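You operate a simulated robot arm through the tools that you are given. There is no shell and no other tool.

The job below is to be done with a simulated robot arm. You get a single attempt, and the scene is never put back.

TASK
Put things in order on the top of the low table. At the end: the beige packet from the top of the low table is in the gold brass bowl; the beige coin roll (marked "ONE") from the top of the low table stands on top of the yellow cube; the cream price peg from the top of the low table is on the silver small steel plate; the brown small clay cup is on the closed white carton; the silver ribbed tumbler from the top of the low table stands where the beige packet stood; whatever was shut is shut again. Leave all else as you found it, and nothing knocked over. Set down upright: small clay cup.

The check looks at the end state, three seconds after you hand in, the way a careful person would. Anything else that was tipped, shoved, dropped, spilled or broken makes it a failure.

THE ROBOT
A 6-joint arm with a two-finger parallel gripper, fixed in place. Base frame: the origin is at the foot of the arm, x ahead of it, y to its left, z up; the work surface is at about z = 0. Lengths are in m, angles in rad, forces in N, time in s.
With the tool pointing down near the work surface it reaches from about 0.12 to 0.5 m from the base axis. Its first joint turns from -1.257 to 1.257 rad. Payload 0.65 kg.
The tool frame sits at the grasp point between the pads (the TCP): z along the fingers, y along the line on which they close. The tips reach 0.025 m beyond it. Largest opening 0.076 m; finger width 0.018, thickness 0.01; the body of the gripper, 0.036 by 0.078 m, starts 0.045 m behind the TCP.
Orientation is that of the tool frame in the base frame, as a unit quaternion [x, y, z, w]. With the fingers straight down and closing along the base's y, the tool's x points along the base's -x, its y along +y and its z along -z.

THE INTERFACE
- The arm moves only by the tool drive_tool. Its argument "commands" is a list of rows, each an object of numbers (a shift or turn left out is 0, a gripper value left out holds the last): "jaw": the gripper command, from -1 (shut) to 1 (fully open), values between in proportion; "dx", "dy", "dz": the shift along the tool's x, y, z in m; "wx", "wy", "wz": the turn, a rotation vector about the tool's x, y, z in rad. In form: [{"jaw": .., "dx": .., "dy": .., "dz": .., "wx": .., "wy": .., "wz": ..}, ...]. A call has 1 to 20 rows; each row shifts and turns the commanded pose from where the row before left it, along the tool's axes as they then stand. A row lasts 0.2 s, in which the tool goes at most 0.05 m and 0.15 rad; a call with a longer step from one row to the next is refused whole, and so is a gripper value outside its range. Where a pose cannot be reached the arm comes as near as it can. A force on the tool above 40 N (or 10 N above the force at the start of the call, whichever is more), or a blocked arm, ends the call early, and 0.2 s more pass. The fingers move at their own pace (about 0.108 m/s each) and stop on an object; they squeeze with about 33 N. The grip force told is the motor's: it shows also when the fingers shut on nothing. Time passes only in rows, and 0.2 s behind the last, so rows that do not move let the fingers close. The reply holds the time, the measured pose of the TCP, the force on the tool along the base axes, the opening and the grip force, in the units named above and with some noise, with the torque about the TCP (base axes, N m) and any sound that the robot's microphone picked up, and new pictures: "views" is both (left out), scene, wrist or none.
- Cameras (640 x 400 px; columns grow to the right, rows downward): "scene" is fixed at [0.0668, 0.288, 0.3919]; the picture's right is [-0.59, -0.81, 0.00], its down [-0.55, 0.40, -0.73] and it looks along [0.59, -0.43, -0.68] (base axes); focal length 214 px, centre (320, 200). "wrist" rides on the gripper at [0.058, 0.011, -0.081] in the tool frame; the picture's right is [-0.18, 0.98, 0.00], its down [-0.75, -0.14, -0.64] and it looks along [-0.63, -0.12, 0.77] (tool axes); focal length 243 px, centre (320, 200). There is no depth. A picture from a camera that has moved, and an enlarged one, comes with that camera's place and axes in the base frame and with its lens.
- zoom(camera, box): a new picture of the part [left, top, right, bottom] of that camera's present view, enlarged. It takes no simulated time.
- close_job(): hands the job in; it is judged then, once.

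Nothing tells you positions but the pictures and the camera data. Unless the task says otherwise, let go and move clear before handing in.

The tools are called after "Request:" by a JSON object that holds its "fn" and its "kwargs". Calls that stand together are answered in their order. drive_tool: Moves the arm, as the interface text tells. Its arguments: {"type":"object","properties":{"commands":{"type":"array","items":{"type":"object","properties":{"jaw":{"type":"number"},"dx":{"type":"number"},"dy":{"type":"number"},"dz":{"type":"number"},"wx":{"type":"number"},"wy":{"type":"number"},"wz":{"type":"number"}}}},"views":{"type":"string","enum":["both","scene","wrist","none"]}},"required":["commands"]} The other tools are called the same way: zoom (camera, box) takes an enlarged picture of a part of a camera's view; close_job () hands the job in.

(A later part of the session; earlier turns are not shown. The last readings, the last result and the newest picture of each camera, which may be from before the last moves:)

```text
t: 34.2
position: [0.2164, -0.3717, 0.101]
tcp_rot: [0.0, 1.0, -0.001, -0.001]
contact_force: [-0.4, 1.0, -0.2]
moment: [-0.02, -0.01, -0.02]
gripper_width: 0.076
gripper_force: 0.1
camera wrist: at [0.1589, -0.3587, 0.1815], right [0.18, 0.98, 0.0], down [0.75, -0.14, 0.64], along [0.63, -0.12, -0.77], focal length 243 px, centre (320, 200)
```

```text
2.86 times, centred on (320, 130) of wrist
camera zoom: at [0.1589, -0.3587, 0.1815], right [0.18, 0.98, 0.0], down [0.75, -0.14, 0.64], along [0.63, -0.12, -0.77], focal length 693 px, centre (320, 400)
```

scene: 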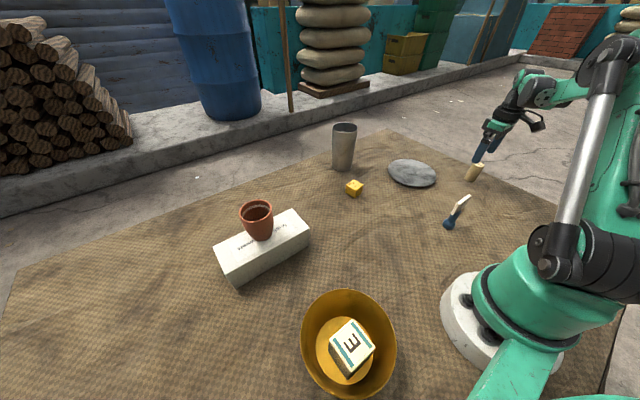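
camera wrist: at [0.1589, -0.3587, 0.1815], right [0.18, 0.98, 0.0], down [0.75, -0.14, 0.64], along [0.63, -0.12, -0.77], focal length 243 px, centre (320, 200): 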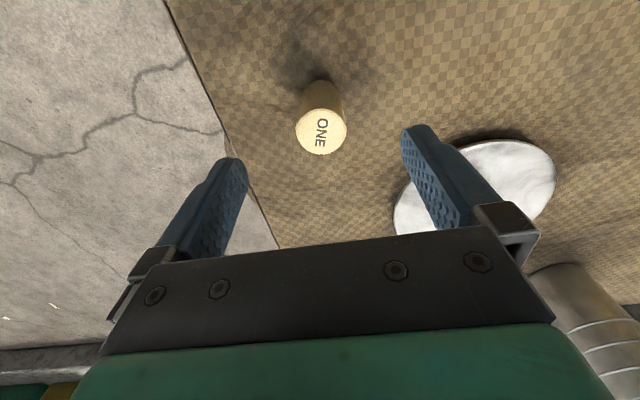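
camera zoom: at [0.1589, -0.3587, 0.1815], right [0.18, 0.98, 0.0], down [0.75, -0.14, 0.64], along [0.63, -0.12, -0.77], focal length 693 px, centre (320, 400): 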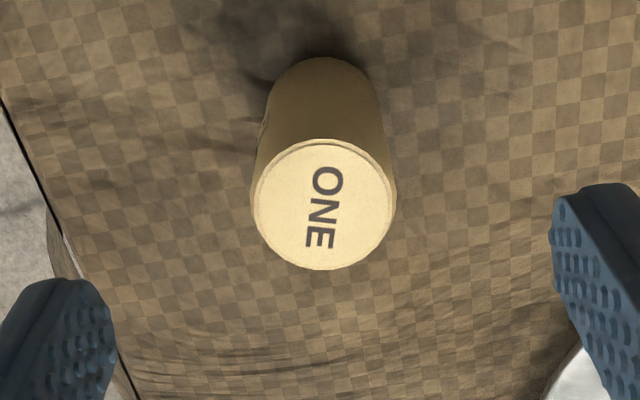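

The roll is centred, about 2.9 cm in diameter and about 5 cm tall. I'll descend and grip it.

Request:
{"fn": "drive_tool", "kwargs": {"commands": [{"dx": 0.0015, "dy": 0.001, "dz": 0.025}, {"dz": 0.025}, {"dz": 0.017}, {}, {"jaw": -1}, {"jaw": -1}, {"jaw": -1}, {"jaw": -1}]}}

Request:
{"fn": "zoom", "kwargs": {"camera": "wrist", "box": [220, 60, 420, 240]}}

```text
t: 36.0
position: [0.2133, -0.369, 0.0342]
tcp_rot: [0.0, 1.0, -0.001, 0.0]
contact_force: [0.1, 0.1, -0.2]
moment: [0.02, 0.0, 0.02]
gripper_width: 0.0283
gripper_force: 33.4
camera wrist: at [0.1567, -0.3578, 0.1151], right [0.18, 0.98, 0.0], down [0.75, -0.14, 0.64], along [0.63, -0.12, -0.77], focal length 243 px, centre (320, 200)
```

scene: 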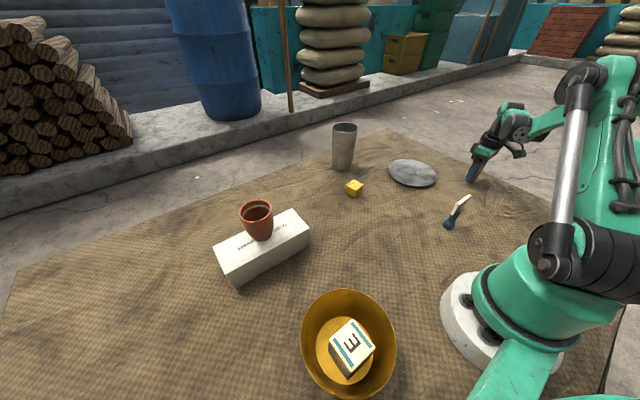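
wrist: 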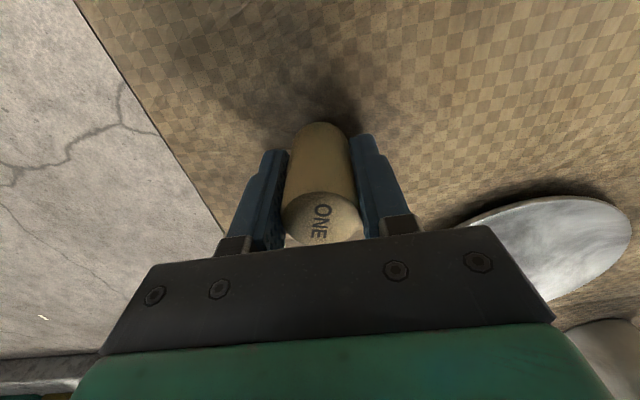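

```text
2.22 times, centred on (320, 150) of wrist
camera zoom: at [0.1567, -0.3578, 0.1151], right [0.18, 0.98, 0.0], down [0.75, -0.14, 0.64], along [0.63, -0.12, -0.77], focal length 539 px, centre (320, 311)
```

zoom: 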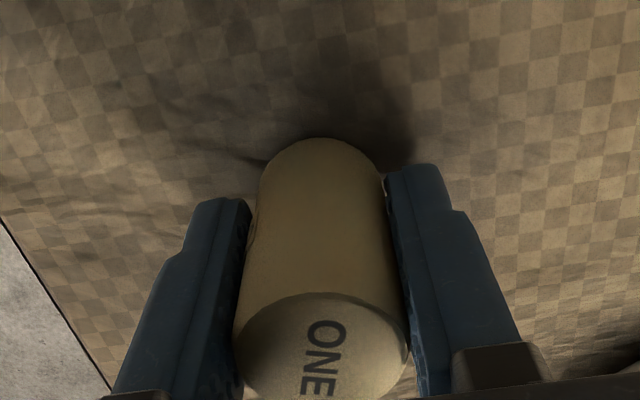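

The roll is held at 2.8 cm. I'll lift it and carry it to above the cube.

Request:
{"fn": "drive_tool", "kwargs": {"commands": [{"dz": -0.03}, {"dz": -0.04}, {"dz": -0.04}, {"dx": -0.0199, "dy": 0.0401}, {"dx": -0.0199, "dy": 0.0401}, {"dx": -0.0199, "dy": 0.0401}, {"dx": -0.0199, "dy": 0.0401}, {"dx": -0.0199, "dy": 0.0401}, {"dx": -0.0199, "dy": 0.0401}, {"dx": -0.0199, "dy": 0.0401}, {"dx": -0.0199, "dy": 0.0401}, {"dz": 0.03}, {}, {}]}}

Request:
{"fn": "zoom", "kwargs": {"camera": "wrist", "box": [240, 80, 400, 240]}}

Request:
{"fn": "zoom", "kwargs": {"camera": "scene", "box": [310, 130, 406, 210]}}

```text
t: 39.0
position: [0.3742, -0.0487, 0.1142]
tcp_rot: [0.0, 1.0, -0.001, 0.001]
contact_force: [-0.6, 0.2, -0.8]
moment: [-0.01, -0.03, -0.02]
gripper_width: 0.0285
gripper_force: 33.0
camera wrist: at [0.3166, -0.0361, 0.1941], right [0.18, 0.98, 0.0], down [0.75, -0.14, 0.64], along [0.63, -0.12, -0.77], focal length 243 px, centre (320, 200)
```

scene: 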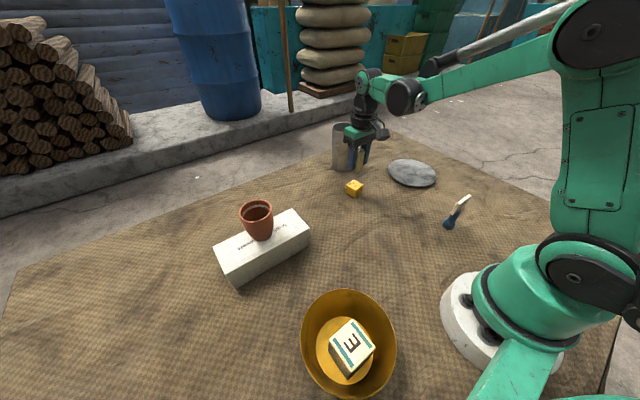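
wrist: 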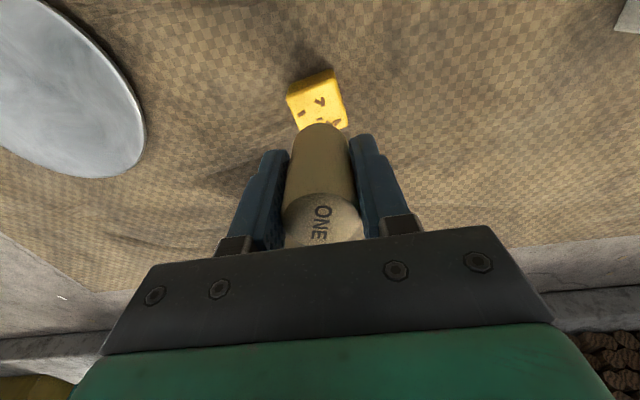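

```text
2.50 times, centred on (320, 160) of wrist
camera zoom: at [0.3166, -0.0361, 0.1941], right [0.18, 0.98, 0.0], down [0.75, -0.14, 0.64], along [0.63, -0.12, -0.77], focal length 606 px, centre (320, 300)
```

zoom: 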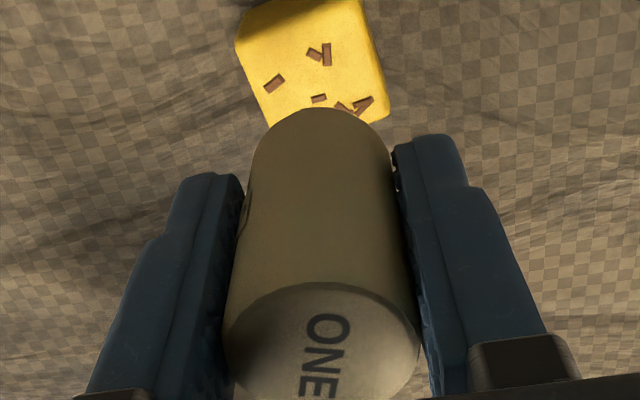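

```text
5.00 times, centred on (358, 170) of scene
camera zoom: at [0.0668, 0.288, 0.3919], right [-0.59, -0.81, 0.0], down [-0.55, 0.4, -0.73], along [0.59, -0.43, -0.68], focal length 1072 px, centre (130, 350)
```

zoom: 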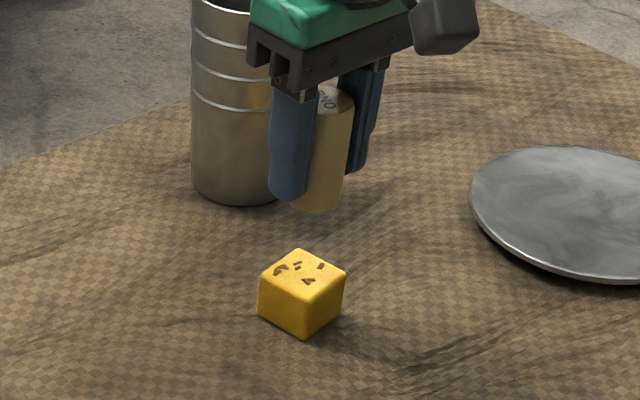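

I'll zoom on the cube once more to verify alignment relative to the held roll.

Request:
{"fn": "zoom", "kwargs": {"camera": "wrist", "box": [264, 50, 376, 150]}}

```text
4.00 times, centred on (320, 100) of wrist
camera zoom: at [0.3166, -0.0361, 0.1941], right [0.18, 0.98, 0.0], down [0.75, -0.14, 0.64], along [0.63, -0.12, -0.77], focal length 970 px, centre (320, 600)
```

zoom: 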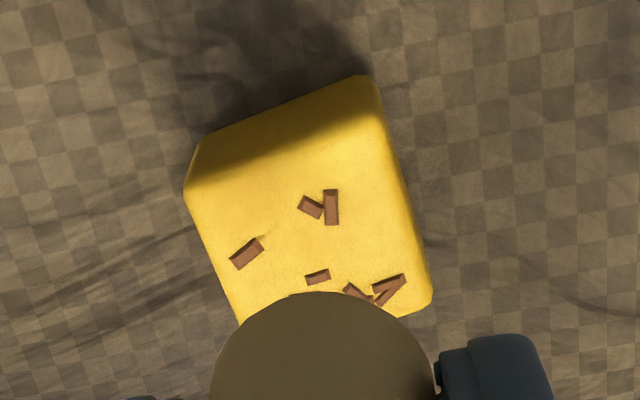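

The cube is offset only about 3 mm from under the roll. I'll correct that, lower to just above the cube, and check.

Request:
{"fn": "drive_tool", "kwargs": {"commands": [{"dx": 0.0028, "dy": -0.0007, "dz": 0.015}, {"dz": 0.015}, {"dz": 0.01}, {}, {}]}}

Request:
{"fn": "zoom", "kwargs": {"camera": "wrist", "box": [240, 80, 400, 220]}}

Request:
{"fn": "zoom", "kwargs": {"camera": "scene", "box": [318, 140, 390, 200]}}

```text
t: 40.2
position: [0.3714, -0.0497, 0.0729]
tcp_rot: [0.0, 1.0, -0.001, 0.0]
contact_force: [0.0, 0.4, -1.1]
moment: [0.0, -0.01, -0.02]
gripper_width: 0.0287
gripper_force: 33.1
camera wrist: at [0.3134, -0.037, 0.154], right [0.18, 0.98, 0.0], down [0.75, -0.14, 0.64], along [0.63, -0.12, -0.77], focal length 243 px, centre (320, 200)
```

scene: 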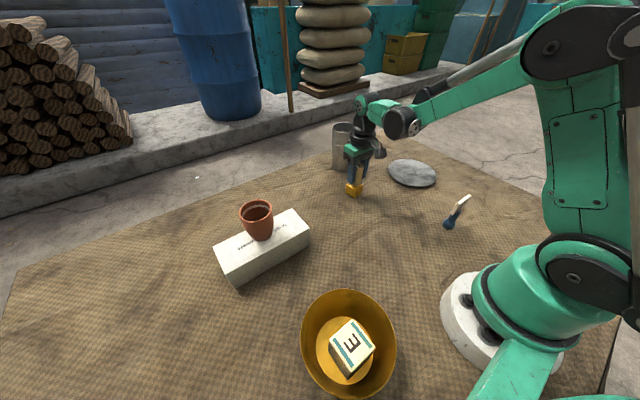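
wrist: 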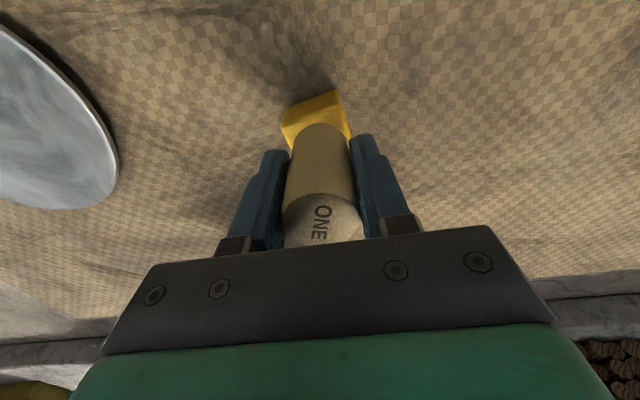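

```text
2.86 times, centred on (320, 150) of wrist
camera zoom: at [0.3134, -0.037, 0.154], right [0.18, 0.98, 0.0], down [0.75, -0.14, 0.64], along [0.63, -0.12, -0.77], focal length 693 px, centre (320, 343)
```

zoom: 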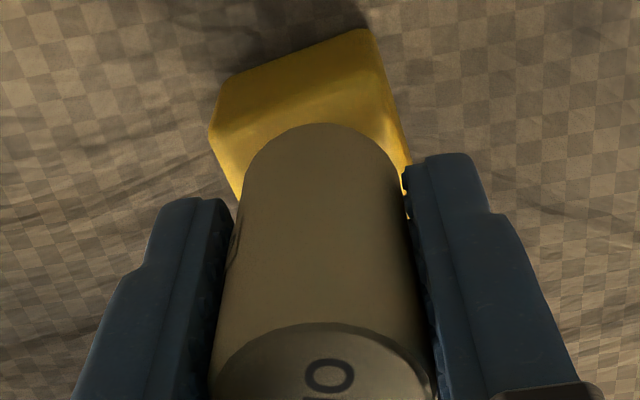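

```text
6.67 times, centred on (354, 170) of scene
camera zoom: at [0.0668, 0.288, 0.3919], right [-0.59, -0.81, 0.0], down [-0.55, 0.4, -0.73], along [0.59, -0.43, -0.68], focal length 1430 px, centre (93, 400)
```

zoom: 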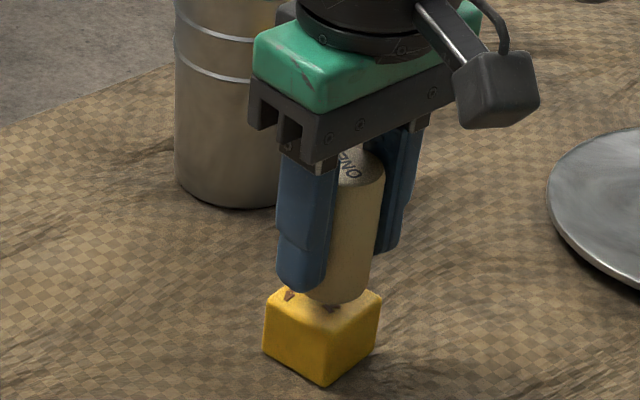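

I'll check the alignment more closely in the scene camera before contact.

Request:
{"fn": "zoom", "kwargs": {"camera": "scene", "box": [338, 172, 370, 200]}}

Request:
{"fn": "zoom", "kwargs": {"camera": "wrist", "box": [272, 80, 368, 150]}}

```text
14.29 times, centred on (354, 186) of scene
camera zoom: at [0.0668, 0.288, 0.3919], right [-0.59, -0.81, 0.0], down [-0.55, 0.4, -0.73], along [0.59, -0.43, -0.68], focal length 3064 px, centre (-166, 400)
```

zoom: 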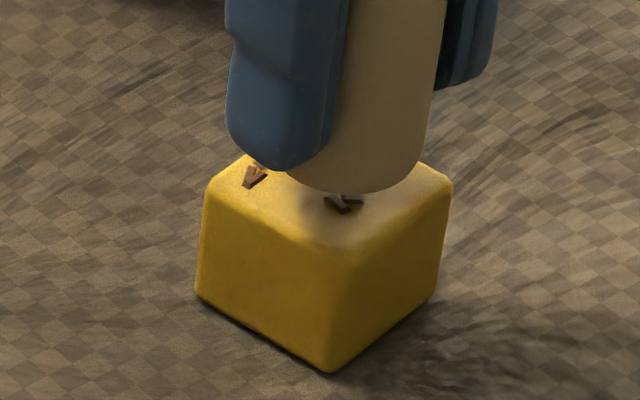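

```text
5.71 times, centred on (320, 115) of wrist
camera zoom: at [0.3134, -0.037, 0.154], right [0.18, 0.98, 0.0], down [0.75, -0.14, 0.64], along [0.63, -0.12, -0.77], focal length 1386 px, centre (320, 686)
```

zoom: 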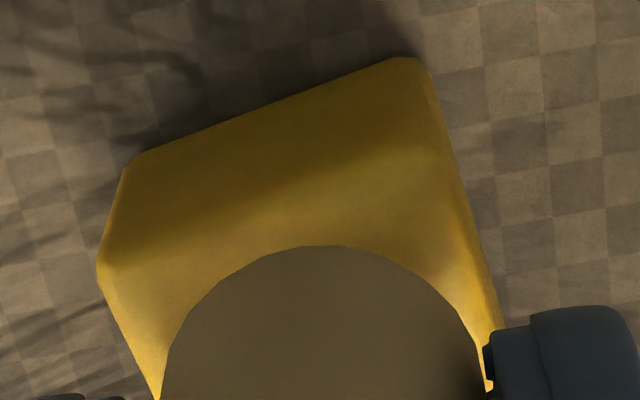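

The wrist view says the roll is centred; the scene view suggests it is 2–3 mm toward −y. I'll take a 1.5 mm compromise correction, lower further and recheck.

Request:
{"fn": "drive_tool", "kwargs": {"commands": [{"dx": -0.0015, "dy": 0.0015}, {"dz": 0.004}, {"dz": 0.002}, {}, {}]}}

Request:
{"fn": "zoom", "kwargs": {"camera": "scene", "box": [338, 172, 370, 200]}}

Request:
{"fn": "zoom", "kwargs": {"camera": "wrist", "box": [272, 80, 368, 150]}}

```text
t: 41.5
position: [0.3721, -0.048, 0.0689]
tcp_rot: [0.0, 1.0, -0.001, 0.001]
contact_force: [0.1, -0.3, 0.1]
moment: [0.0, 0.02, 0.01]
gripper_width: 0.0286
gripper_force: 33.3
camera wrist: at [0.3149, -0.0357, 0.1477], right [0.18, 0.98, 0.0], down [0.75, -0.14, 0.64], along [0.63, -0.12, -0.77], focal length 243 px, centre (320, 200)
```

scene: 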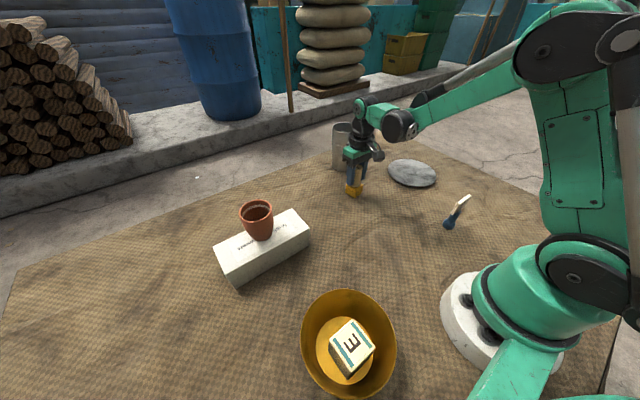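
wrist: 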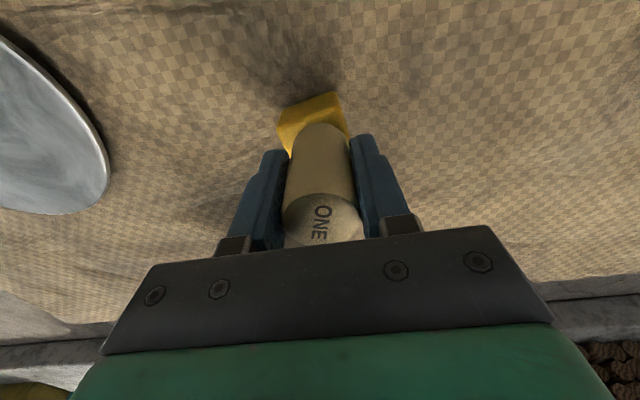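

```text
14.29 times, centred on (354, 186) of scene
camera zoom: at [0.0668, 0.288, 0.3919], right [-0.59, -0.81, 0.0], down [-0.55, 0.4, -0.73], along [0.59, -0.43, -0.68], focal length 3064 px, centre (-166, 400)
```

zoom: 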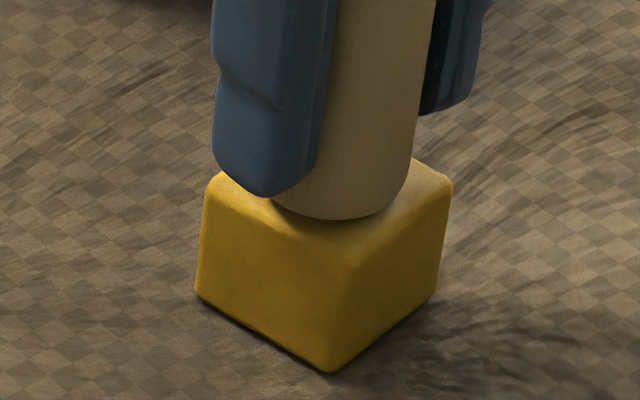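

```text
5.71 times, centred on (320, 115) of wrist
camera zoom: at [0.3149, -0.0357, 0.1477], right [0.18, 0.98, 0.0], down [0.75, -0.14, 0.64], along [0.63, -0.12, -0.77], focal length 1386 px, centre (320, 686)
```

zoom: 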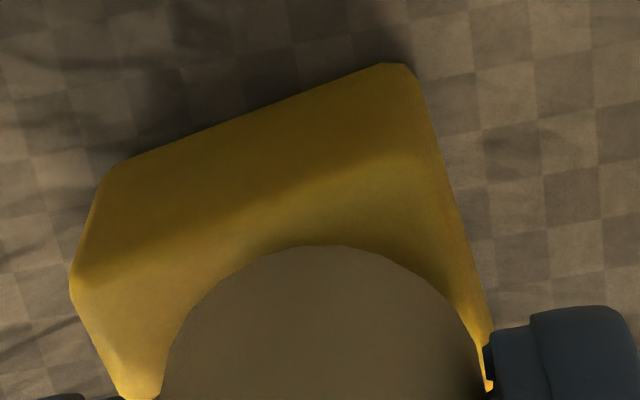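

Both views now agree to within about a mm. I'll lower in 1 mm steps until contact.

Request:
{"fn": "drive_tool", "kwargs": {"commands": [{"dz": 0.001}, {"dz": 0.001}, {}], "views": "none"}}

```text
t: 42.2
position: [0.3725, -0.0476, 0.0645]
tcp_rot: [0.0, 1.0, -0.001, 0.0]
contact_force: [-0.1, -0.2, -2.3]
moment: [0.01, 0.01, -0.03]
gripper_width: 0.0285
gripper_force: 33.8
```

Request:
{"fn": "drive_tool", "kwargs": {"commands": [{"dz": 0.001}, {}], "views": "none"}}

```text
t: 42.9
position: [0.3721, -0.0468, 0.064]
tcp_rot: [0.0, 1.0, -0.001, -0.001]
contact_force: [0.5, 0.4, 0.5]
moment: [0.02, 0.01, -0.01]
gripper_width: 0.0284
gripper_force: 33.3
```

No contact yet, so I'm continuing with small steps.

Request:
{"fn": "drive_tool", "kwargs": {"commands": [{"dz": 0.001}, {}], "views": "scene"}}

Request:
{"fn": "zoom", "kwargs": {"camera": "scene", "box": [338, 172, 370, 200]}}

```text
t: 43.5
position: [0.3719, -0.0477, 0.0641]
tcp_rot: [0.0, 1.0, -0.002, 0.0]
contact_force: [-1.2, 0.6, 22.7]
moment: [0.0, 0.01, -0.02]
gripper_width: 0.0284
gripper_force: 33.3
```

scene: 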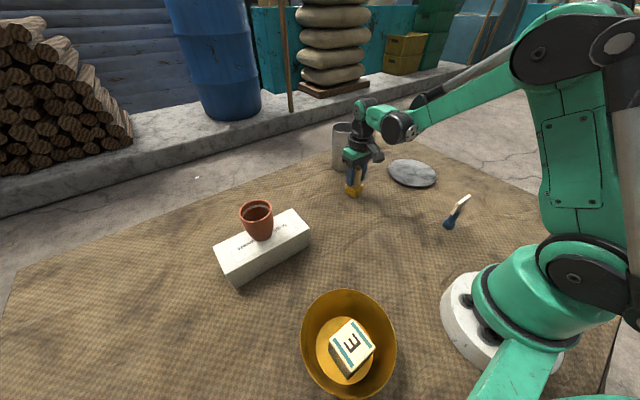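

```text
14.29 times, centred on (354, 186) of scene
camera zoom: at [0.0667, 0.288, 0.3919], right [-0.59, -0.81, 0.0], down [-0.55, 0.4, -0.73], along [0.59, -0.43, -0.68], focal length 3064 px, centre (-166, 400)
```

zoom: 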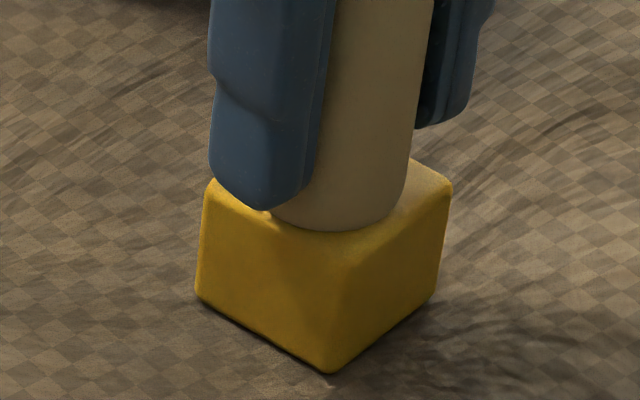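

The roll is in contact and centred on the cube to within about 1.5 mm. I'll relieve the pressure, open, and rise straight up.

Request:
{"fn": "drive_tool", "kwargs": {"commands": [{"dz": -0.0008}, {}, {"jaw": 0.0}, {"jaw": 0.3}, {}, {"dz": -0.02}, {"dz": -0.03}, {"dz": -0.03}, {"dz": -0.03}, {}]}}

Request:
{"fn": "zoom", "kwargs": {"camera": "scene", "box": [320, 140, 390, 210]}}

```text
t: 45.6
position: [0.3719, -0.0484, 0.1754]
tcp_rot: [0.0, 1.0, -0.002, 0.0]
contact_force: [-0.6, -0.5, -0.7]
moment: [-0.01, -0.02, 0.03]
gripper_width: 0.0495
gripper_force: 0.1
camera wrist: at [0.3147, -0.0356, 0.2554], right [0.18, 0.98, 0.0], down [0.75, -0.14, 0.64], along [0.63, -0.12, -0.77], focal length 243 px, centre (320, 200)
```

scene: 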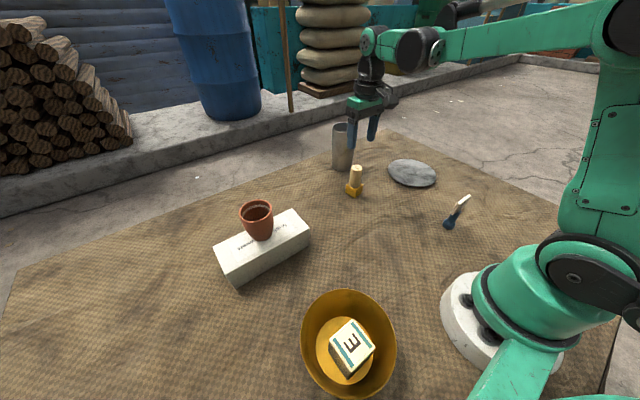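
wrist: 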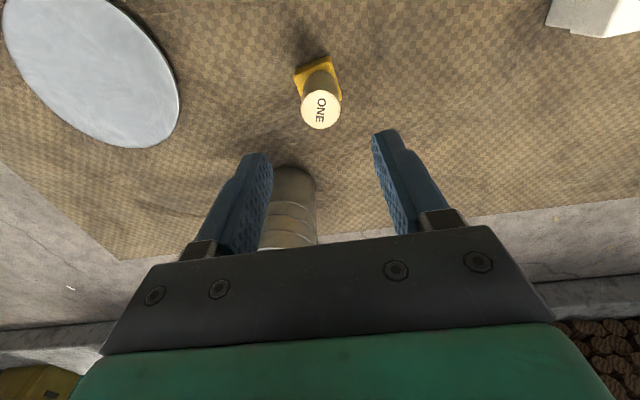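

```text
5.71 times, centred on (355, 175) of scene
camera zoom: at [0.0668, 0.288, 0.3919], right [-0.59, -0.81, 0.0], down [-0.55, 0.4, -0.73], along [0.59, -0.43, -0.68], focal length 1226 px, centre (120, 343)
```

zoom: 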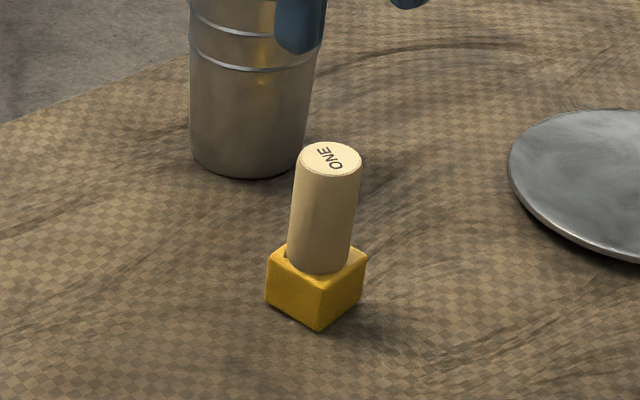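

The coin roll stands upright on the cube. Next I move over the price peg for a close look.

Request:
{"fn": "drive_tool", "kwargs": {"commands": [{"dz": -0.02}, {"jaw": 1, "dx": 0.037, "dy": -0.017}, {"dx": 0.037, "dy": -0.017}, {"dx": 0.037, "dy": -0.017}, {"dx": 0.037, "dy": -0.017}, {"dx": 0.037, "dy": -0.017}, {"dx": 0.037, "dy": -0.017}, {}, {}]}}

Request:
{"fn": "zoom", "kwargs": {"camera": "wrist", "box": [240, 20, 400, 160]}}

Request:
{"fn": "zoom", "kwargs": {"camera": "scene", "box": [420, 180, 490, 240]}}

```text
t: 47.6
position: [0.15, -0.1501, 0.1945]
tcp_rot: [0.001, 1.0, -0.001, 0.001]
contact_force: [0.0, 0.2, 0.1]
moment: [0.0, -0.02, 0.02]
gripper_width: 0.0762
gripper_force: 0.1
camera wrist: at [0.0922, -0.1373, 0.2752], right [0.18, 0.98, 0.0], down [0.75, -0.14, 0.64], along [0.63, -0.12, -0.77], focal length 243 px, centre (320, 200)
```

scene: 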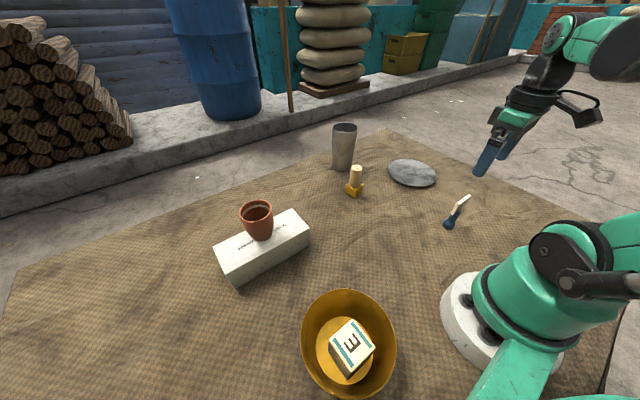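
wrist: 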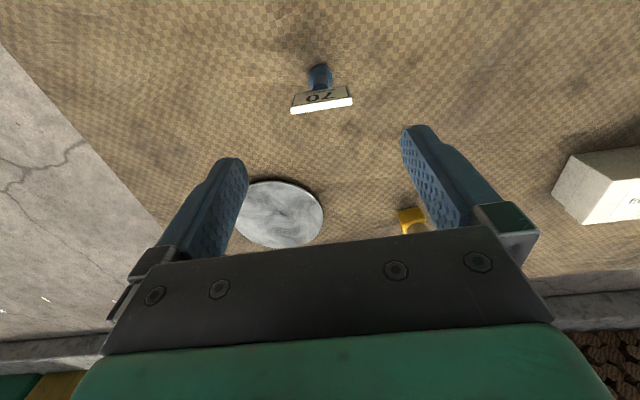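

```text
2.86 times, centred on (320, 90) of wrist
camera zoom: at [0.0922, -0.1373, 0.2752], right [0.18, 0.98, 0.0], down [0.75, -0.14, 0.64], along [0.63, -0.12, -0.77], focal length 693 px, centre (320, 514)
```

zoom: 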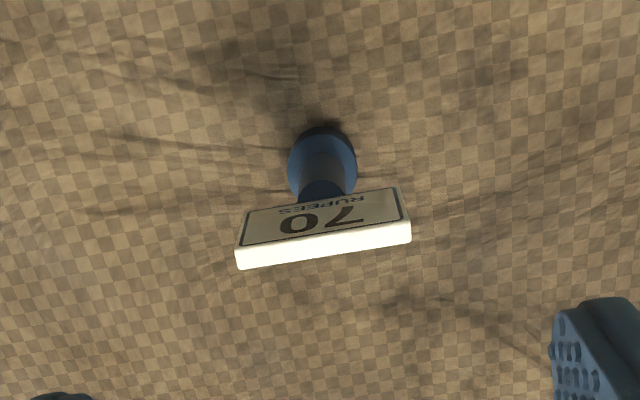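

```text
6.67 times, centred on (455, 210) of scene
camera zoom: at [0.0668, 0.288, 0.3919], right [-0.59, -0.81, 0.0], down [-0.55, 0.4, -0.73], along [0.59, -0.43, -0.68], focal length 1430 px, centre (-580, 133)
```

zoom: 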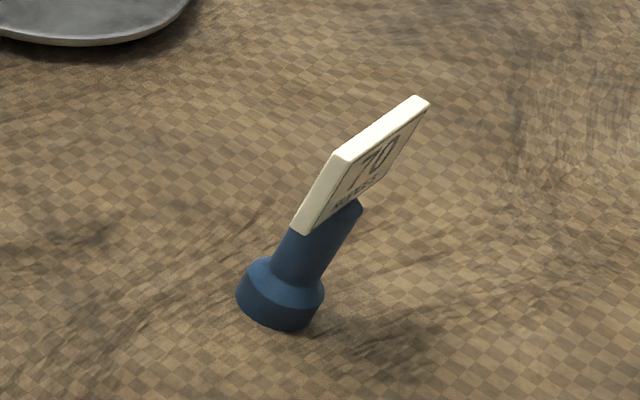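

The peg's foot is near (0.153, -0.148) and its card, about 4.65 cm wide, spans z ≈ 0.055–0.089, facing ±x. I'll grip the card across its width, moving down to just above it first.

Request:
{"fn": "drive_tool", "kwargs": {"commands": [{"dx": -0.0035, "dy": 0.002, "wz": 0.028}, {"dz": 0.03}, {"dz": 0.03}, {}, {}]}}

Request:
{"fn": "zoom", "kwargs": {"camera": "wrist", "box": [240, 40, 400, 180]}}

```text
t: 48.9
position: [0.1541, -0.1472, 0.1348]
tcp_rot: [0.014, 1.0, 0.0, 0.0]
contact_force: [-0.7, -0.5, 0.0]
moment: [0.02, 0.0, 0.02]
gripper_width: 0.076
gripper_force: 0.1
camera wrist: at [0.0971, -0.1334, 0.2151], right [0.21, 0.98, 0.0], down [0.75, -0.16, 0.64], along [0.63, -0.14, -0.77], focal length 243 px, centre (320, 200)
```

scene: 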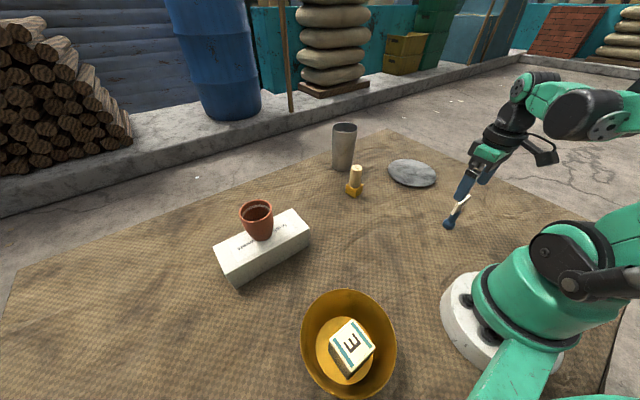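
wrist: 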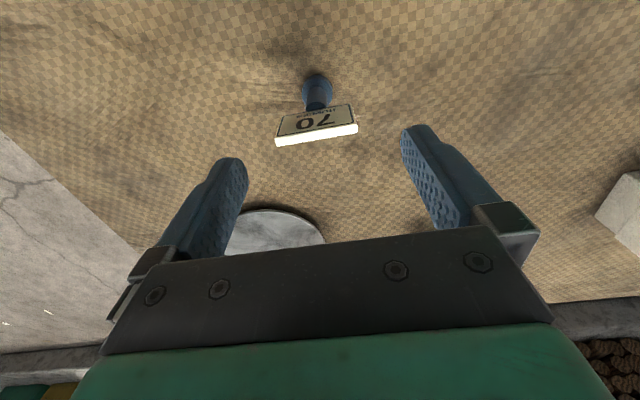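

```text
2.86 times, centred on (320, 110) of wrist
camera zoom: at [0.0971, -0.1334, 0.2151], right [0.21, 0.98, 0.0], down [0.75, -0.16, 0.64], along [0.63, -0.14, -0.77], focal length 693 px, centre (320, 457)
```

zoom: 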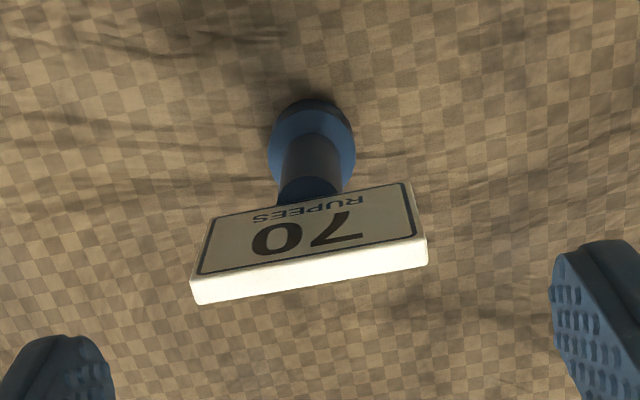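

The card is well aligned, only 2 mm off in tool y. I'll correct, descend around the card and grip.

Request:
{"fn": "drive_tool", "kwargs": {"commands": [{"dy": -0.002, "dx": 0.0006, "dz": 0.02}, {"dz": 0.025}, {"dz": 0.02}, {}, {"jaw": -1}, {"jaw": -1}, {"jaw": -1}]}}

Request:
{"fn": "zoom", "kwargs": {"camera": "scene", "box": [420, 150, 510, 240]}}

```text
t: 50.5
position: [0.154, -0.1494, 0.0706]
tcp_rot: [0.014, 1.0, -0.001, 0.0]
contact_force: [-0.2, 0.4, -0.5]
moment: [-0.03, 0.02, 0.0]
gripper_width: 0.0471
gripper_force: 32.9
camera wrist: at [0.0963, -0.1352, 0.1504], right [0.21, 0.98, 0.0], down [0.75, -0.16, 0.64], along [0.63, -0.14, -0.77], focal length 243 px, centre (320, 200)
```

scene: 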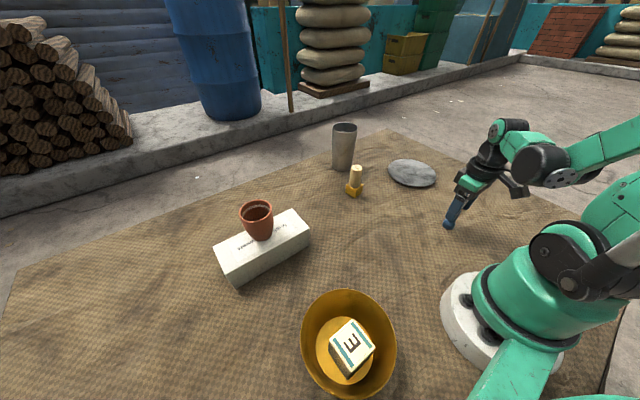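
wrist: 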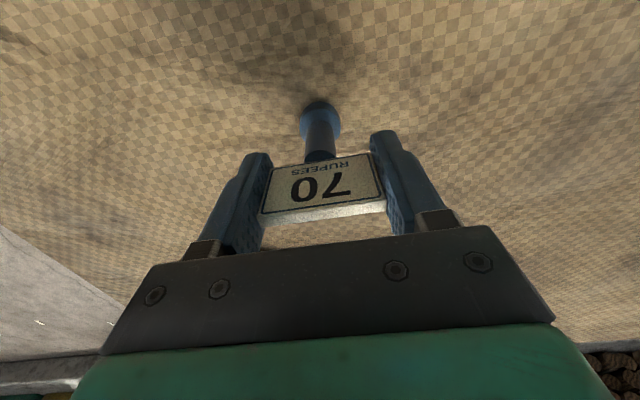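

```text
4.44 times, centred on (465, 195) of scene
camera zoom: at [0.0668, 0.288, 0.3919], right [-0.59, -0.81, 0.0], down [-0.55, 0.4, -0.73], along [0.59, -0.43, -0.68], focal length 953 px, centre (-324, 222)
```

zoom: 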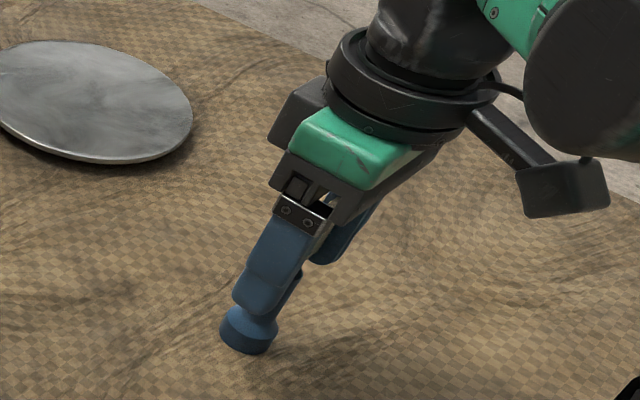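

The peg is held by its card. I'll lift it and carry it over the plate.

Request:
{"fn": "drive_tool", "kwargs": {"commands": [{"dz": -0.02}, {"dz": -0.04}, {"dx": -0.0347, "dy": -0.0186}, {"dx": -0.0347, "dy": -0.0186}, {"dx": -0.0347, "dy": -0.0186}, {"dx": -0.0347, "dy": -0.0186}, {"dx": -0.0347, "dy": -0.0186}, {}, {}]}}

Request:
{"fn": "zoom", "kwargs": {"camera": "scene", "box": [370, 110, 490, 200]}}

```text
t: 52.5
position: [0.3246, -0.2477, 0.13]
tcp_rot: [0.014, 1.0, -0.002, -0.001]
contact_force: [0.3, 0.6, -1.1]
moment: [0.01, 0.01, -0.01]
gripper_width: 0.0473
gripper_force: 32.5
camera wrist: at [0.2672, -0.2334, 0.2099], right [0.21, 0.98, 0.0], down [0.75, -0.16, 0.64], along [0.63, -0.14, -0.77], focal length 243 px, centre (320, 200)
```

scene: 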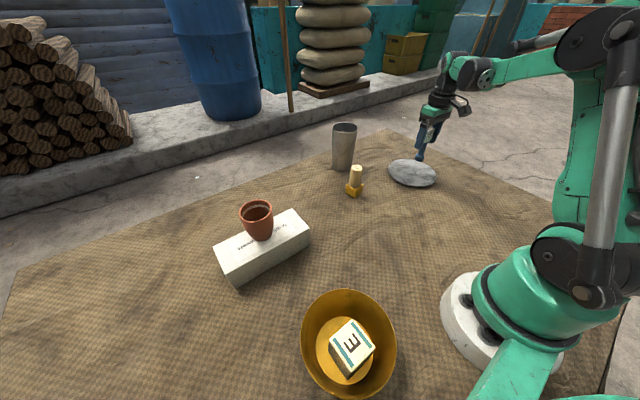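
wrist: 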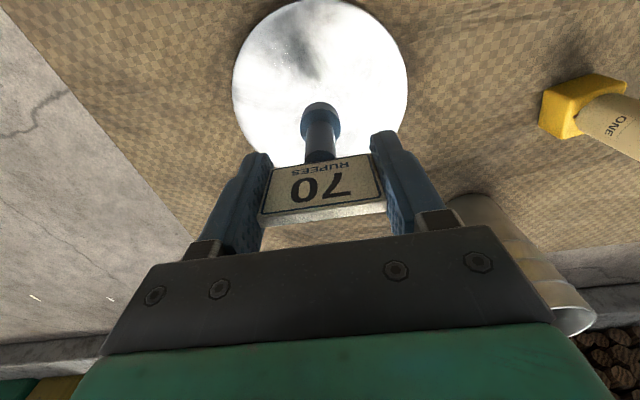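

```text
4.44 times, centred on (430, 155) of scene
camera zoom: at [0.0668, 0.2879, 0.3919], right [-0.59, -0.81, 0.0], down [-0.55, 0.4, -0.73], along [0.59, -0.43, -0.68], focal length 953 px, centre (-169, 400)
```

zoom: 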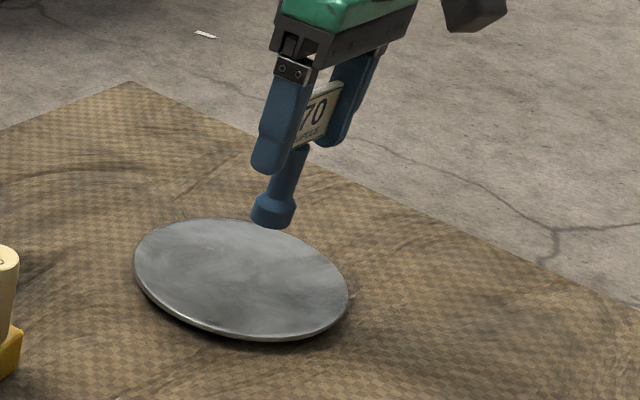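

The peg hangs within about 5 mm of the plate's centre. I'll lower it, slowing near the surface.

Request:
{"fn": "drive_tool", "kwargs": {"commands": [{"dz": 0.02}, {"dz": 0.015}, {"dz": 0.008}, {}, {}], "views": "scene"}}

Request:
{"fn": "zoom", "kwargs": {"camera": "scene", "box": [370, 110, 490, 200]}}

```text
t: 53.6
position: [0.3242, -0.2472, 0.0869]
tcp_rot: [0.014, 1.0, -0.001, -0.001]
contact_force: [-0.1, -0.1, 0.4]
moment: [0.01, 0.02, 0.0]
gripper_width: 0.0475
gripper_force: 33.1
```

scene: 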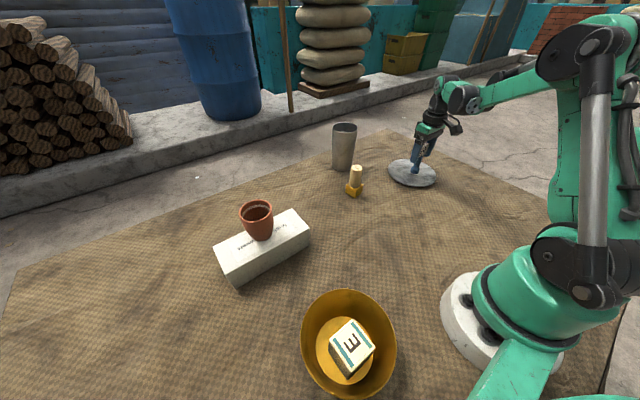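

```text
4.44 times, centred on (430, 155) of scene
camera zoom: at [0.0668, 0.288, 0.3919], right [-0.59, -0.81, 0.0], down [-0.55, 0.4, -0.73], along [0.59, -0.43, -0.68], focal length 953 px, centre (-169, 400)
```

zoom: 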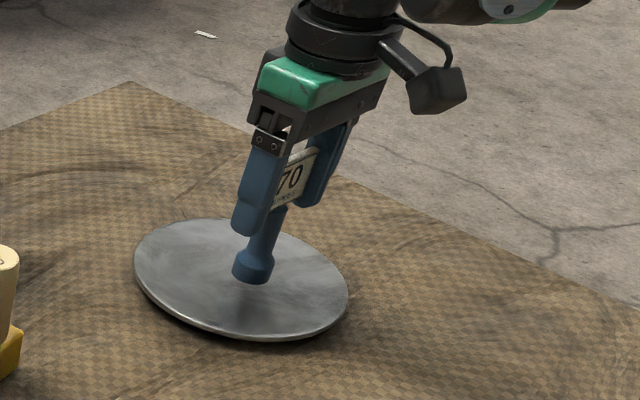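

The peg foot is close to the plate near its centre. I'm going down in small steps until contact.

Request:
{"fn": "drive_tool", "kwargs": {"commands": [{"dz": 0.002}, {"dz": 0.002}, {}], "views": "none"}}

```text
t: 54.5
position: [0.3244, -0.2477, 0.0827]
tcp_rot: [0.014, 1.0, 0.0, 0.0]
contact_force: [-0.4, -0.1, -1.4]
moment: [-0.02, 0.03, 0.02]
gripper_width: 0.0475
gripper_force: 32.7
```

Request:
{"fn": "drive_tool", "kwargs": {"commands": [{"dz": 0.0015}, {"dz": 0.001}, {}], "views": "none"}}

```text
t: 55.2
position: [0.3244, -0.248, 0.0801]
tcp_rot: [0.014, 1.0, -0.001, 0.0]
contact_force: [0.3, 0.1, -0.3]
moment: [0.03, -0.01, 0.0]
gripper_width: 0.0474
gripper_force: 33.6
```

Still no contact, so I'm continuing gently.

Request:
{"fn": "drive_tool", "kwargs": {"commands": [{"dz": 0.001}, {}], "views": "none"}}

Request:
{"fn": "drive_tool", "kwargs": {"commands": [{"dz": 0.001}, {}], "views": "none"}}

```text
t: 55.9
position: [0.3233, -0.2473, 0.0797]
tcp_rot: [0.015, 1.0, -0.001, 0.0]
contact_force: [1.0, 0.0, -0.6]
moment: [0.04, 0.01, 0.01]
gripper_width: 0.0475
gripper_force: 33.0
```

```text
t: 56.5
position: [0.3255, -0.2483, 0.0793]
tcp_rot: [0.014, 1.0, -0.001, 0.001]
contact_force: [-0.5, -0.5, 31.3]
moment: [0.06, 0.0, 0.0]
gripper_width: 0.0474
gripper_force: 32.8
```

The peg has touched down on the plate. I'll relieve the pressure, release, and rise.

Request:
{"fn": "drive_tool", "kwargs": {"commands": [{"dz": -0.0009}, {}, {"jaw": 0.5}, {"jaw": 0.8}, {}, {"dz": -0.02}, {"dz": -0.03}, {"dz": -0.03}, {}]}}

Request:
{"fn": "zoom", "kwargs": {"camera": "scene", "box": [370, 110, 490, 200]}}

```text
t: 58.5
position: [0.3243, -0.2475, 0.16]
tcp_rot: [0.013, 1.0, -0.001, 0.0]
contact_force: [-0.7, -0.2, 0.0]
moment: [-0.02, 0.01, 0.01]
gripper_width: 0.0683
gripper_force: 0.1
camera wrist: at [0.2672, -0.2341, 0.2396], right [0.21, 0.98, 0.0], down [0.75, -0.16, 0.64], along [0.63, -0.14, -0.77], focal length 243 px, centre (320, 200)
```

scene: 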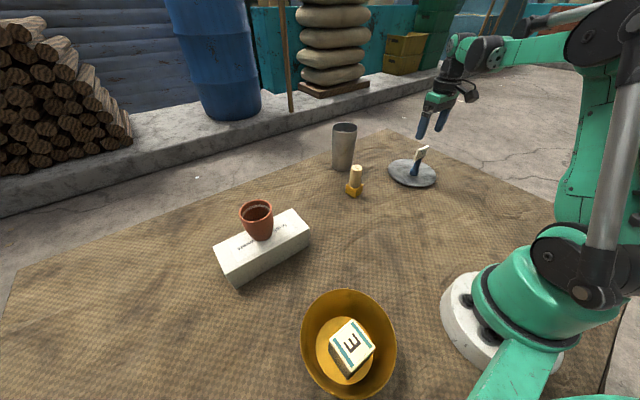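
wrist: 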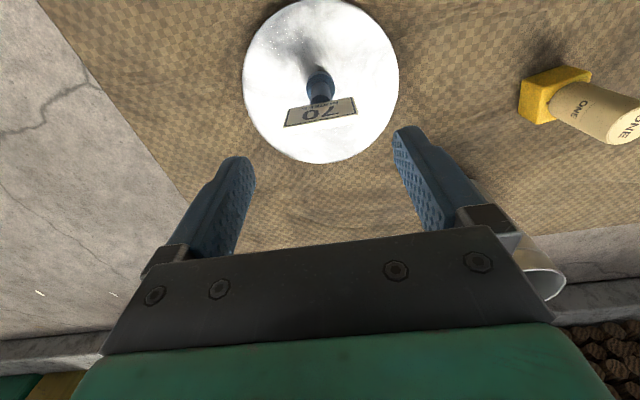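

```text
4.44 times, centred on (430, 155) of scene
camera zoom: at [0.0668, 0.288, 0.3919], right [-0.59, -0.81, 0.0], down [-0.55, 0.4, -0.73], along [0.59, -0.43, -0.68], focal length 953 px, centre (-169, 400)
```

zoom: 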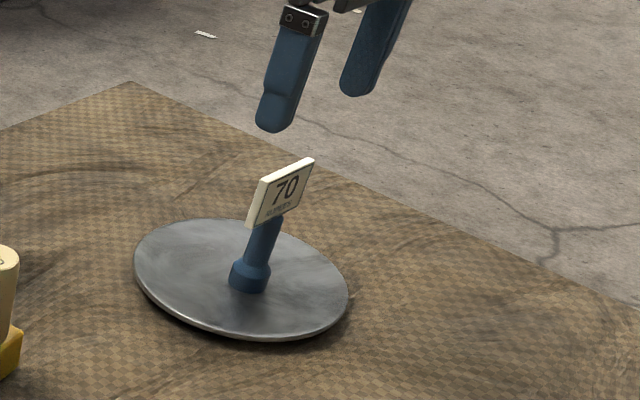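

The peg stands on the plate, so only the tumbler remains; it is near (0.495, -0.109), about 13 cm tall and 7 cm wide at the rim. Its far distance rules out a full tool-down grasp, so I plan to pinch its near wall with one finger inside. First I rise, move near it and turn the gripper 90°.

Request:
{"fn": "drive_tool", "kwargs": {"commands": [{"dz": -0.04}, {"jaw": 1, "dx": -0.0253, "dy": 0.0389}, {"dx": -0.0253, "dy": 0.0389}, {"dx": -0.0253, "dy": 0.0389}, {"dx": -0.0253, "dy": 0.0389}, {"wz": 0.1467}, {"wz": 0.1467}, {"wz": 0.1467}, {"wz": 0.1467}, {"wz": 0.1467}, {"wz": 0.1467}, {"wz": 0.1467}, {"wz": 0.1467}, {"wz": 0.1467}, {"wz": 0.1467}, {"wz": 0.1467}, {"wz": 0.1467}, {}, {}]}}

```text
t: 62.5
position: [0.429, -0.0941, 0.1985]
tcp_rot: [0.781, 0.625, 0.0, 0.001]
contact_force: [-1.3, 0.1, 0.9]
moment: [0.03, -0.02, 0.04]
gripper_width: 0.0759
gripper_force: 0.0
camera wrist: at [0.4539, -0.0389, 0.2794], right [0.92, -0.39, 0.0], down [-0.3, -0.7, 0.64], along [-0.25, -0.59, -0.76], focal length 243 px, centre (320, 200)
```

scene: 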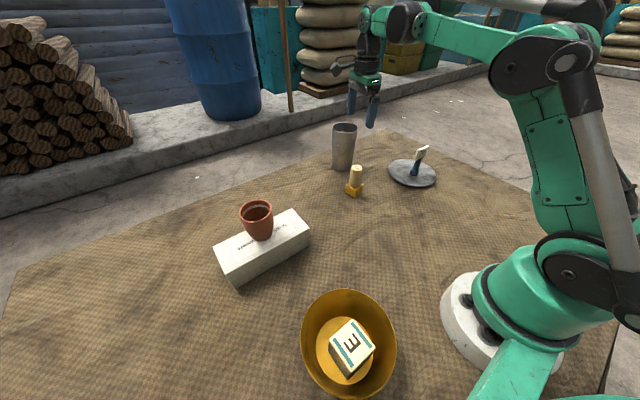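
wrist: 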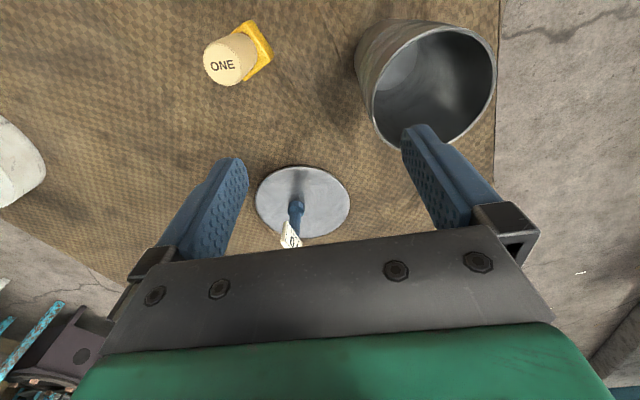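

The tumbler interior is visible and hollow. I'll zoom to measure the rim.

Request:
{"fn": "zoom", "kwargs": {"camera": "wrist", "box": [340, 0, 520, 160]}}

```text
2.50 times, centred on (430, 80) of wrist
camera zoom: at [0.4539, -0.0389, 0.2794], right [0.92, -0.39, 0.0], down [-0.3, -0.7, 0.64], along [-0.25, -0.59, -0.76], focal length 606 px, centre (45, 500)
```

zoom: 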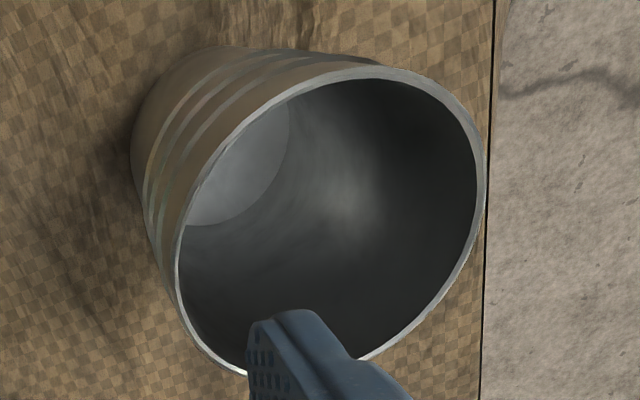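

The rim centre sits 6.75 cm along the closing direction, with radius about 3.5 cm, so the near wall is 3.3 cm away. I'll shift partway, then lower with the far finger going inside the tumbler.

Request:
{"fn": "drive_tool", "kwargs": {"commands": [{"dx": 0.0005, "dy": 0.015}, {"dz": 0.025}, {"dz": 0.012}, {}, {}]}}

Request:
{"fn": "zoom", "kwargs": {"camera": "wrist", "box": [300, 20, 500, 200]}}

Request:
{"fn": "zoom", "kwargs": {"camera": "scene", "box": [310, 80, 410, 180]}}

```text
t: 63.6
position: [0.4447, -0.098, 0.1618]
tcp_rot: [0.78, 0.626, -0.001, 0.0]
contact_force: [0.3, -0.3, 0.2]
moment: [-0.01, -0.01, -0.02]
gripper_width: 0.0761
gripper_force: 0.0
camera wrist: at [0.4684, -0.0419, 0.2423], right [0.92, -0.39, 0.0], down [-0.3, -0.7, 0.64], along [-0.25, -0.59, -0.76], focal length 243 px, centre (320, 200)
```

scene: 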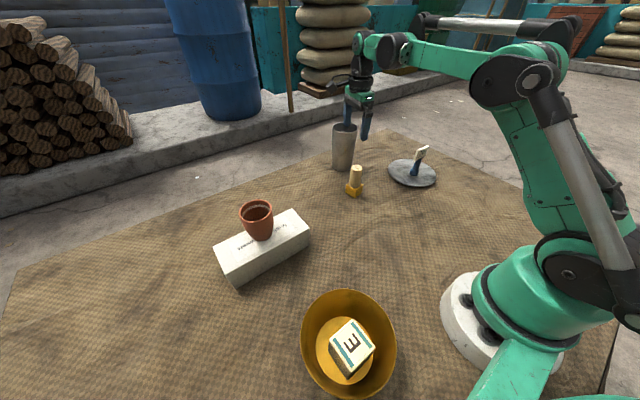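
wrist: 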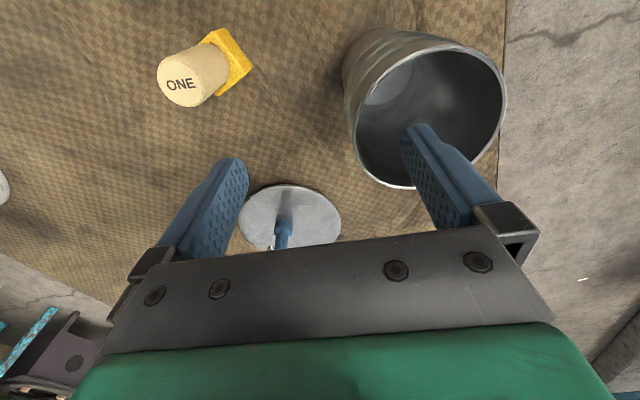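

```text
2.22 times, centred on (400, 110) of wrist
camera zoom: at [0.4684, -0.0419, 0.2423], right [0.92, -0.39, 0.0], down [-0.3, -0.7, 0.64], along [-0.25, -0.59, -0.76], focal length 539 px, centre (142, 400)
```

zoom: 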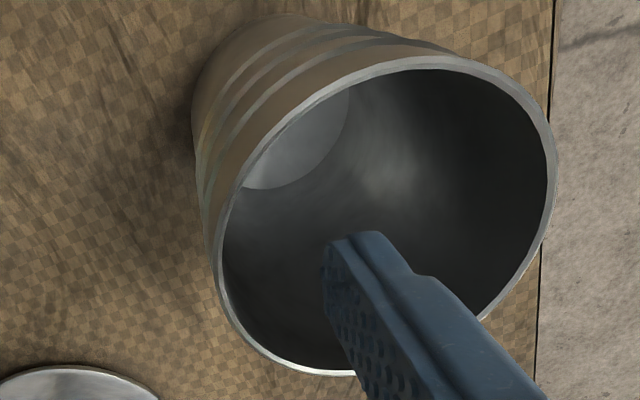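

```text
4.00 times, centred on (360, 130) of scene
camera zoom: at [0.0668, 0.288, 0.3919], right [-0.59, -0.81, 0.0], down [-0.55, 0.4, -0.73], along [0.59, -0.43, -0.68], focal length 858 px, centre (160, 480)
```

zoom: 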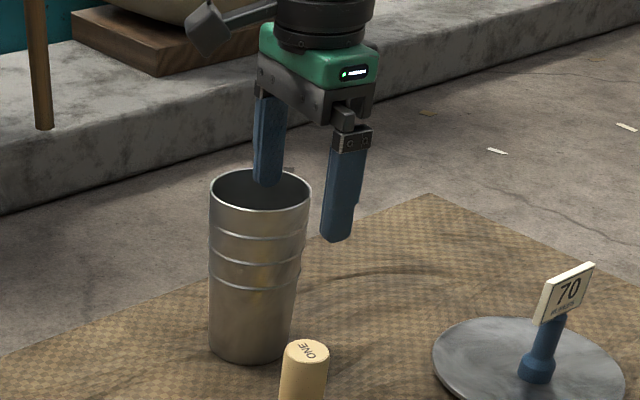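

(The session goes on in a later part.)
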